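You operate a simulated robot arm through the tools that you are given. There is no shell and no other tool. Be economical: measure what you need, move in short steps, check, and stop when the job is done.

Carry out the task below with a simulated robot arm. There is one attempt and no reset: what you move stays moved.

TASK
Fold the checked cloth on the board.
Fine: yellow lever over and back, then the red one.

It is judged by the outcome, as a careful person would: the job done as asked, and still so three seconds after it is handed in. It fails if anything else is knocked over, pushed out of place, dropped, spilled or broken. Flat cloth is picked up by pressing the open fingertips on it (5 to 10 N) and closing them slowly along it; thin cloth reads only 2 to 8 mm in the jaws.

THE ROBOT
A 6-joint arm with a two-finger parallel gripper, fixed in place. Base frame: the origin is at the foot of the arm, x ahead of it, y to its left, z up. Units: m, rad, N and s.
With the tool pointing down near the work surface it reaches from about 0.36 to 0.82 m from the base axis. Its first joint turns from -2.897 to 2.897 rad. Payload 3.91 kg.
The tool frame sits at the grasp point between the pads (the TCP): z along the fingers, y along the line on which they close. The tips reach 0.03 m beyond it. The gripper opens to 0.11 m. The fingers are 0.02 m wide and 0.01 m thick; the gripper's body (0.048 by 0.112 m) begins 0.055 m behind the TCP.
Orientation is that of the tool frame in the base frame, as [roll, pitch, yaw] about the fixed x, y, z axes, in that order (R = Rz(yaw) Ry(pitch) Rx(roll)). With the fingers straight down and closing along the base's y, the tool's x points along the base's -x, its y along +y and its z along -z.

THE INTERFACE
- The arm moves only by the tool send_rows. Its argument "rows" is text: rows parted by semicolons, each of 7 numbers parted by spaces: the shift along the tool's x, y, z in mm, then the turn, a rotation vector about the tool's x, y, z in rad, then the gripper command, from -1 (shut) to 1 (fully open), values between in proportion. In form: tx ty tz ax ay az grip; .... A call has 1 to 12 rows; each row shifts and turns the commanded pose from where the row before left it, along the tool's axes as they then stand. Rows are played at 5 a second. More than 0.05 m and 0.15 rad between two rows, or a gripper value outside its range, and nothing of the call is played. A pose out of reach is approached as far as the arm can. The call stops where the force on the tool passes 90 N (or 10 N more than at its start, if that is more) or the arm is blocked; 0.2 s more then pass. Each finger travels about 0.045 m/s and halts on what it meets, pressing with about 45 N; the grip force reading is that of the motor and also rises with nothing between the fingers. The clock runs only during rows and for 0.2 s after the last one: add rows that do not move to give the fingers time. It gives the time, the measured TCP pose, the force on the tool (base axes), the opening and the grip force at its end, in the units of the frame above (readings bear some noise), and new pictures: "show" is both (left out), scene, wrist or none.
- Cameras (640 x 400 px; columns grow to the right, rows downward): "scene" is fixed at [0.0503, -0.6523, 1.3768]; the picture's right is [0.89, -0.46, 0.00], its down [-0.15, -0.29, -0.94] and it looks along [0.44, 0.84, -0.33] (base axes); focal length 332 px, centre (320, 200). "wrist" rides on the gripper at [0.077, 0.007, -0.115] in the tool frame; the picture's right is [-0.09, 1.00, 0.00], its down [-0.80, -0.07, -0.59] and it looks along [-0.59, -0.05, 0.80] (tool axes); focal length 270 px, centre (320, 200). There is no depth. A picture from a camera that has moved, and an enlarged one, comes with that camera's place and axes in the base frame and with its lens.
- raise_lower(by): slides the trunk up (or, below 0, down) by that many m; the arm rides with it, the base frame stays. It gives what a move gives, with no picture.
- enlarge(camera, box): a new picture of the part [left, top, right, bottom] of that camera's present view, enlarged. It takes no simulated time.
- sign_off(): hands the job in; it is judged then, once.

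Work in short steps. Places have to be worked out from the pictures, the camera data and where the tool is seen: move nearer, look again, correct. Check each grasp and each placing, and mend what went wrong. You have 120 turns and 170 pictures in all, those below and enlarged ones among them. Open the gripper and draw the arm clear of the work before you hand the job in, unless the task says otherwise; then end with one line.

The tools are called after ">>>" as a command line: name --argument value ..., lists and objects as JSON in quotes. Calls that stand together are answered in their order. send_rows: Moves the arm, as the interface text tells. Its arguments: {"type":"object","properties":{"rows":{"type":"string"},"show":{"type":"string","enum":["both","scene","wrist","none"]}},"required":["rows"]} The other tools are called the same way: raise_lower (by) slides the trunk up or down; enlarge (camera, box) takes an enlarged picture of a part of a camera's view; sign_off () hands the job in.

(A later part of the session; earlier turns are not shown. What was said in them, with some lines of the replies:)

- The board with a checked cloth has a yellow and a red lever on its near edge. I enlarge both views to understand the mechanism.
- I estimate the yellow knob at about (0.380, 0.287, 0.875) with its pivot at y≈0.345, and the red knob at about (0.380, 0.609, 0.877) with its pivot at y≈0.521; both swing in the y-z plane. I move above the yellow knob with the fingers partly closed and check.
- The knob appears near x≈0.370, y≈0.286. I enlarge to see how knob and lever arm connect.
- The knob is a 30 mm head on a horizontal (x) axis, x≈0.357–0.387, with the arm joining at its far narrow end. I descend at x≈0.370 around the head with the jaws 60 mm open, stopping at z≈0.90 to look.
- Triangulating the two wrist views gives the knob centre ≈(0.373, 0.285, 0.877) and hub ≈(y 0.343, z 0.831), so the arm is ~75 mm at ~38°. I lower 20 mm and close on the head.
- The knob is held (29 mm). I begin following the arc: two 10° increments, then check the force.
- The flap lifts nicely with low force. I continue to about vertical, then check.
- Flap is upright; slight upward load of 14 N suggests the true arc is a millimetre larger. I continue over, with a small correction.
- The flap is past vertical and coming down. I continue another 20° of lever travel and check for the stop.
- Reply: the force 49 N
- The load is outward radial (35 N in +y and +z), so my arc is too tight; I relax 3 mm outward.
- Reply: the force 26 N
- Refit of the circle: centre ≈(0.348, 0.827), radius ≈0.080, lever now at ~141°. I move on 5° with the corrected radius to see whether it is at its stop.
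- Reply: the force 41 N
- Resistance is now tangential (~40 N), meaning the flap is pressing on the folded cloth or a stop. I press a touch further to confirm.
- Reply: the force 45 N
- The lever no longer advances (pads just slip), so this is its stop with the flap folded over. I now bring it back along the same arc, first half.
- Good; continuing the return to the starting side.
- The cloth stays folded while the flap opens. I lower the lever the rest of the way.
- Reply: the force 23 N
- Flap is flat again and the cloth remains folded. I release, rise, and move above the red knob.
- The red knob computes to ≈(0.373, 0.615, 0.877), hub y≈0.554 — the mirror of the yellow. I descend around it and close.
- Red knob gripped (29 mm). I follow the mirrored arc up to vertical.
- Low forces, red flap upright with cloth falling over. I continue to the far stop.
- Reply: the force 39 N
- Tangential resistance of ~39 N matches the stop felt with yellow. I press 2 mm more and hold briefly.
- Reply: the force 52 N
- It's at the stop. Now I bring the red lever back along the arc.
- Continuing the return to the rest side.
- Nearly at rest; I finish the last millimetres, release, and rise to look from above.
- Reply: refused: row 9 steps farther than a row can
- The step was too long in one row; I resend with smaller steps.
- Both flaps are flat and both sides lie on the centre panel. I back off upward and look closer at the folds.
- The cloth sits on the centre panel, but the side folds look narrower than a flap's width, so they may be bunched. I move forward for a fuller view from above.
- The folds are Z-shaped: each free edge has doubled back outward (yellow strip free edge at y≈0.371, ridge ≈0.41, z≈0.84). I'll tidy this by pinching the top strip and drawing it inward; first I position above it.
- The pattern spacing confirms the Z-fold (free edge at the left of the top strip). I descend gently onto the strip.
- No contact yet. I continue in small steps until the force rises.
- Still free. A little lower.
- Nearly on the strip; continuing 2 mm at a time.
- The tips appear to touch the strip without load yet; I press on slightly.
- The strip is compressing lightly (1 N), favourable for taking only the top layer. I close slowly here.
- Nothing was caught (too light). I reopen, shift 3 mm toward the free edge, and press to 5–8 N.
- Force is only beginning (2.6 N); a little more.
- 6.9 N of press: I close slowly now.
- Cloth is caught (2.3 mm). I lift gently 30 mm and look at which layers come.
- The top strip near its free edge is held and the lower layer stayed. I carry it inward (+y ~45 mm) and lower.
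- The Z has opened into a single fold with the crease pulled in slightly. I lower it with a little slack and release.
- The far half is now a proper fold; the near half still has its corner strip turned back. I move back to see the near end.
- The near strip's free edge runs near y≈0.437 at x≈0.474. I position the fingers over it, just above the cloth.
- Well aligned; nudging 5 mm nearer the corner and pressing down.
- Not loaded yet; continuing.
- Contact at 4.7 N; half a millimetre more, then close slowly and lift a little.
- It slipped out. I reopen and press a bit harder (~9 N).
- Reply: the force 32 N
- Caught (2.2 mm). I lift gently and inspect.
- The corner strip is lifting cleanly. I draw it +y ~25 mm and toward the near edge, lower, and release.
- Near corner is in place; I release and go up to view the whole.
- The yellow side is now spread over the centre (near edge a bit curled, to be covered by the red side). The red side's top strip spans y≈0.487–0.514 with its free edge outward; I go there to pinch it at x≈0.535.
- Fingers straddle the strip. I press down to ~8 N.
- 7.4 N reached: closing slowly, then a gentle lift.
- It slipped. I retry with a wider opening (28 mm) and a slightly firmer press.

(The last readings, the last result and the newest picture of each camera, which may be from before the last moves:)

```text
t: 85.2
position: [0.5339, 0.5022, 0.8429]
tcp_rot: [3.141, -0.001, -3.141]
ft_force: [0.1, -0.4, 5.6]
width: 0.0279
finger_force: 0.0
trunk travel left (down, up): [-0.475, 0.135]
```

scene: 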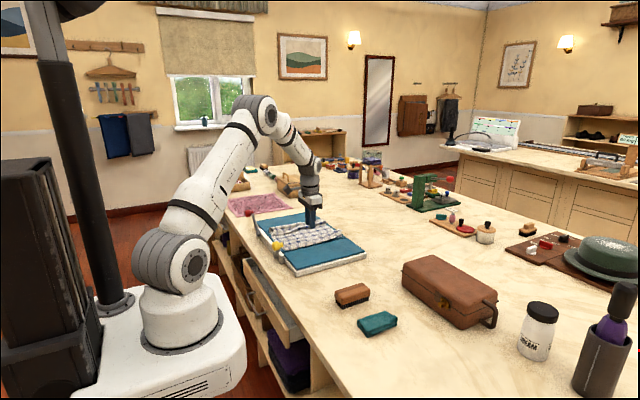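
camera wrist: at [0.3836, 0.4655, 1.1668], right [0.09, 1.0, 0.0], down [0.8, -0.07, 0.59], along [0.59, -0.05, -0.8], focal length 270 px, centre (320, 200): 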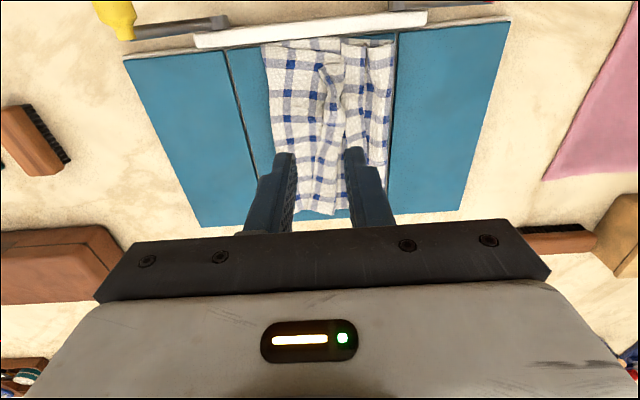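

>>> send_rows --rows "0 0 0.7 0 0 0 -0.49; 0 0 0 0 0 0 -0.54; 0 0 0 0 0 0 -0.6; 0 0 0 0 0 0 -0.66; 0 0 0 0 0 0 -0.72; 0 0 0 0 0 0 -0.78; 0 0 0 0 0 0 -0.84; 0 0 0 0 0 0 -0.9; 0 0 0 0 0 0 -0.95; 0 0 0 0 0 0 -1; 0 0 0 0 0 0 -1" --show "none"

>>> enlarge --camera "wrist" --box '[200, 60, 456, 220]'

```text
t: 87.6
position: [0.5331, 0.5025, 0.8429]
tcp_rot: [3.139, 0.002, -3.141]
ft_force: [0.0, 3.8, 16.2]
width: 0.0019
finger_force: 42.0
trunk travel left (down, up): [-0.475, 0.135]
```

```text
2.50 times, centred on (328, 140) of wrist
camera zoom: at [0.4565, 0.5095, 0.9581], right [0.09, 1.0, 0.0], down [0.8, -0.07, 0.6], along [0.59, -0.05, -0.8], focal length 676 px, centre (300, 350)
```

zoom: 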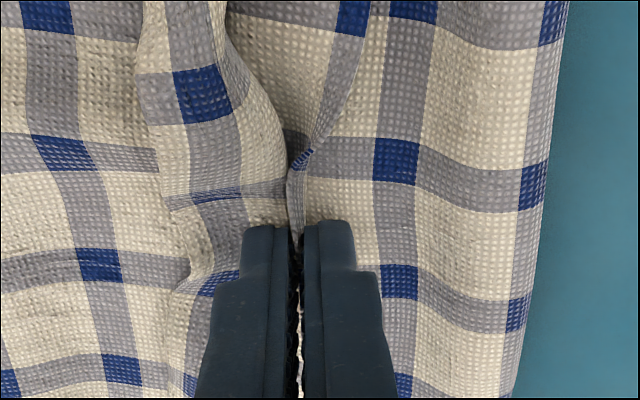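

Caught (1.9 mm), apparently the red strip's edge. I lift gently, drifting slightly inward.

>>> send_rows --rows "0 0 -8 0 0 0 -1; 0 0 -8 0 0 0 -1; 0 -2 -8 0 0 0 -1; 0 -4 -8 0 0 0 -1; 0 0 0 0 0 0 -1" --show "none"

>>> enlarge --camera "wrist" --box '[200, 60, 456, 220]'

>>> enlarge --camera "scene" --box '[262, 206, 350, 261]'

```text
t: 88.8
position: [0.5334, 0.4972, 0.8738]
tcp_rot: [-3.141, 0.0, -3.14]
ft_force: [0.5, 0.3, -0.2]
width: 0.0019
finger_force: 41.4
trunk travel left (down, up): [-0.475, 0.135]
```

```text
2.50 times, centred on (328, 140) of wrist
camera zoom: at [0.4572, 0.5031, 0.9884], right [0.09, 1.0, 0.0], down [0.8, -0.07, 0.59], along [0.59, -0.05, -0.8], focal length 676 px, centre (300, 350)
```

zoom: 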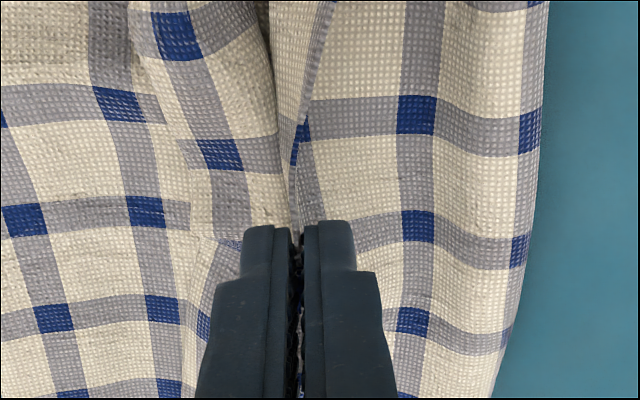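

```text
7.27 times, centred on (306, 234) of scene
camera zoom: at [0.0503, -0.6523, 1.3768], right [0.89, -0.46, 0.0], down [-0.15, -0.29, -0.94], along [0.44, 0.84, -0.33], focal length 2414 px, centre (422, -44)
```

zoom: 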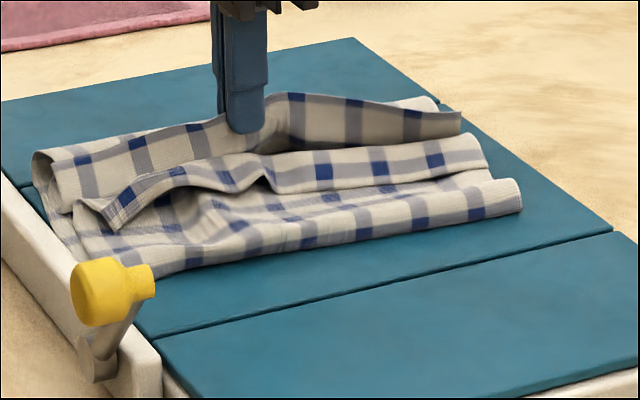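

The whole red edge is lifting. I carry it over the yellow side (−y ~50 mm) and lower.

>>> send_rows --rows "0 -6 -8 0 0 0 -1; 0 -8 -5 0 0 0 -1; 0 -8 0 0 0 0 -1; 0 -8 0 0 0 0 -1; 0 -8 3 0 0 0 -1; 0 -7 6 0 0 0 -1; 0 -3 8 0 0 0 -1; 0 0 8 0 0 0 -1; 0 0 8 0 0 0 -1; 0 0 0 0 0 0 -1" --show "none"

>>> enlarge --camera "wrist" --box '[200, 60, 456, 220]'

>>> enlarge --camera "scene" --box '[262, 206, 350, 261]'

```text
t: 91.0
position: [0.5327, 0.4478, 0.855]
tcp_rot: [-3.142, -0.002, 3.141]
ft_force: [0.4, -0.3, -0.6]
width: 0.0018
finger_force: 42.6
trunk travel left (down, up): [-0.475, 0.135]
```

```text
2.50 times, centred on (328, 140) of wrist
camera zoom: at [0.457, 0.4549, 0.9688], right [0.09, 1.0, 0.0], down [0.8, -0.07, 0.59], along [0.59, -0.05, -0.8], focal length 676 px, centre (300, 350)
```

zoom: 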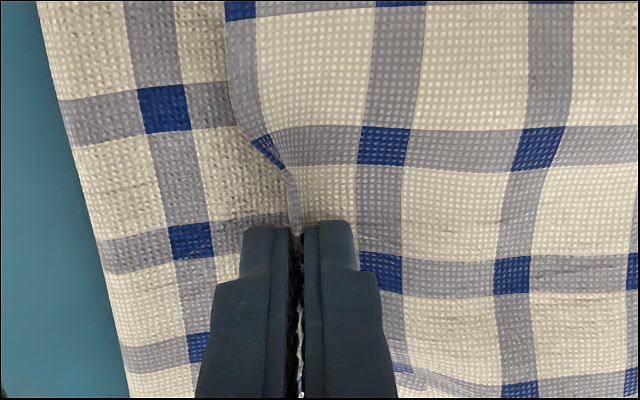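

```text
7.27 times, centred on (306, 234) of scene
camera zoom: at [0.0503, -0.6523, 1.3768], right [0.89, -0.46, 0.0], down [-0.15, -0.29, -0.94], along [0.44, 0.84, -0.33], focal length 2414 px, centre (422, -44)
```

zoom: 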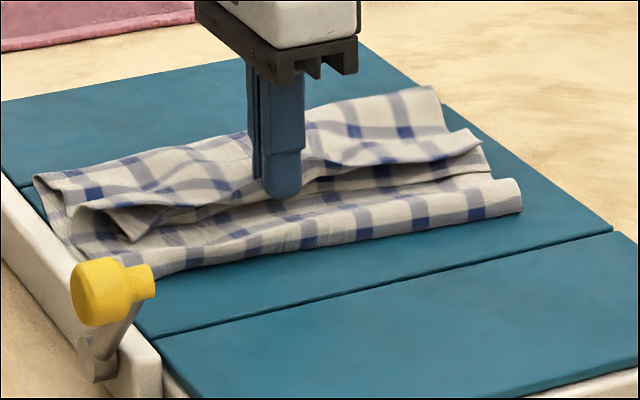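

Beautiful: the red side now lies over the yellow. I lower a few mm, release and look from above.

>>> send_rows --rows "0 0 5 0 0 0 -1; 0 0 0 0 0 0 -0.93; 0 0 0 0 0 0 -0.85; 0 0 0 0 0 0 -0.75; 0 0 -10 0 0 0 -0.75; 0 0 -30 0 0 0 -0.75; 0 0 -45 0 0 0 -0.75; 0 0 -45 0 0 0 -0.5; 35 0 -35 0 0 0 -0.5; 35 0 -30 0 0 0 -0.5; 20 0 -30 0 0 0 0; 0 0 0 0 0 0 1" --show "none"

>>> enlarge --camera "wrist" --box '[180, 20, 500, 220]'

>>> enlarge --camera "scene" --box '[262, 206, 350, 261]'

```text
t: 93.6
position: [0.4438, 0.4486, 1.0741]
tcp_rot: [-3.141, 0.001, -3.141]
ft_force: [0.2, -0.4, 0.2]
width: 0.0791
finger_force: 0.0
trunk travel left (down, up): [-0.475, 0.135]
```

```text
2.00 times, centred on (340, 120) of wrist
camera zoom: at [0.3677, 0.4547, 1.1884], right [0.09, 1.0, 0.0], down [0.8, -0.07, 0.59], along [0.59, -0.05, -0.8], focal length 541 px, centre (280, 360)
```

zoom: 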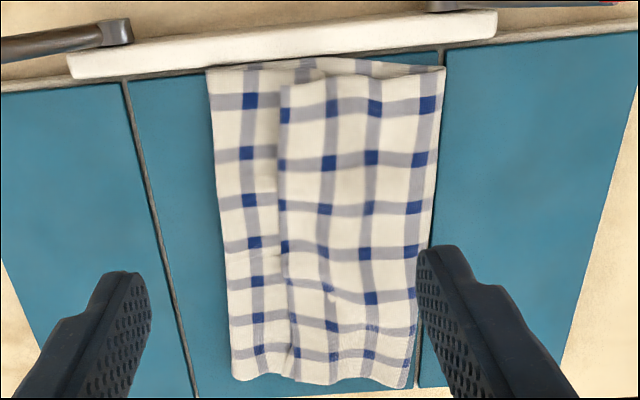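

```text
7.27 times, centred on (306, 234) of scene
camera zoom: at [0.0503, -0.6523, 1.3768], right [0.89, -0.46, 0.0], down [-0.15, -0.29, -0.94], along [0.44, 0.84, -0.33], focal length 2414 px, centre (422, -44)
```

zoom: 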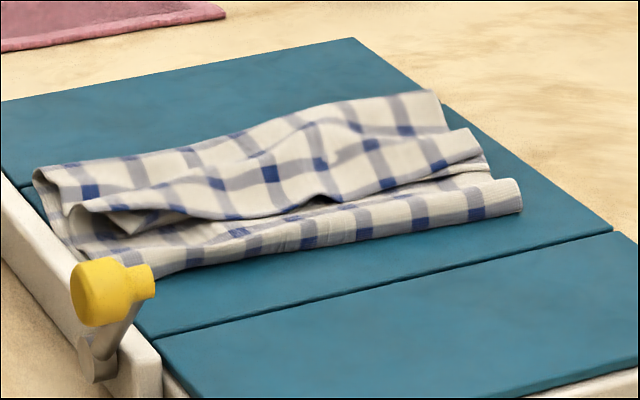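

The cloth is now a neat three-ply fold on the centre panel, with both flaps flat and levers at rest. I withdraw the arm clear and check a last time.

>>> send_rows --rows "25 0 -35 0 0 0 1; 25 0 -35 0 0 0 1; 25 -40 0 0 0 0 1; 0 -45 0 0 0 0 1; 0 -45 0 0 0 0 1; 0 -45 0 0 0 0 1; 0 -30 0 0 0 0 1; 0 0 0 0 0 0 1; 0 0 0 0 0 0 1; 0 0 0 0 0 0 1" --show "scene"

>>> enlarge --camera "scene" --box '[220, 180, 380, 280]'

```text
t: 95.8
position: [0.3668, 0.2433, 1.1436]
tcp_rot: [3.141, 0.001, -3.141]
ft_force: [0.6, -0.2, 0.7]
width: 0.1098
finger_force: 0.1
trunk travel left (down, up): [-0.475, 0.135]
```

scene: 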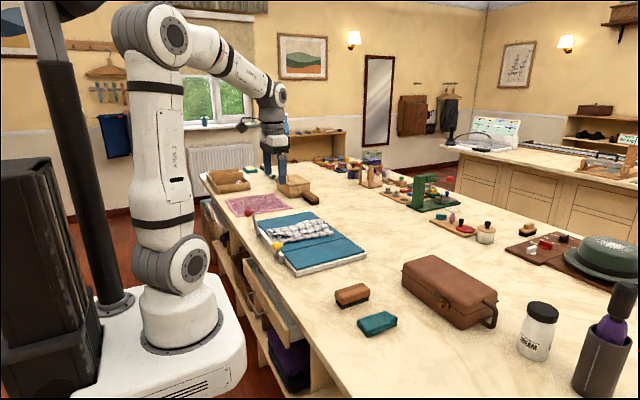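

```text
4.00 times, centred on (300, 230) of scene
camera zoom: at [0.0503, -0.6523, 1.3768], right [0.89, -0.46, 0.0], down [-0.15, -0.29, -0.94], along [0.44, 0.84, -0.33], focal length 1328 px, centre (400, 80)
```

zoom: 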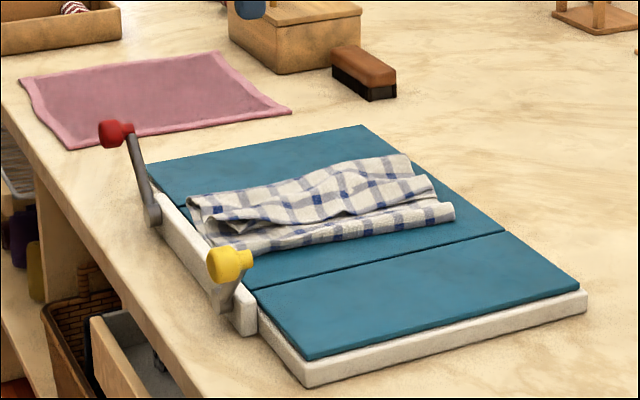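

Levers are back at rest, the cloth is folded on the board, nothing else has moved, and the arm is clear. I hand in.

>>> sign_off

```text
The job is handed in.
```

The checked cloth is folded in three on the board's centre panel: I worked the yellow lever over and back, then the red one, but both side folds doubled back, so I drew their edges in with the gripper.
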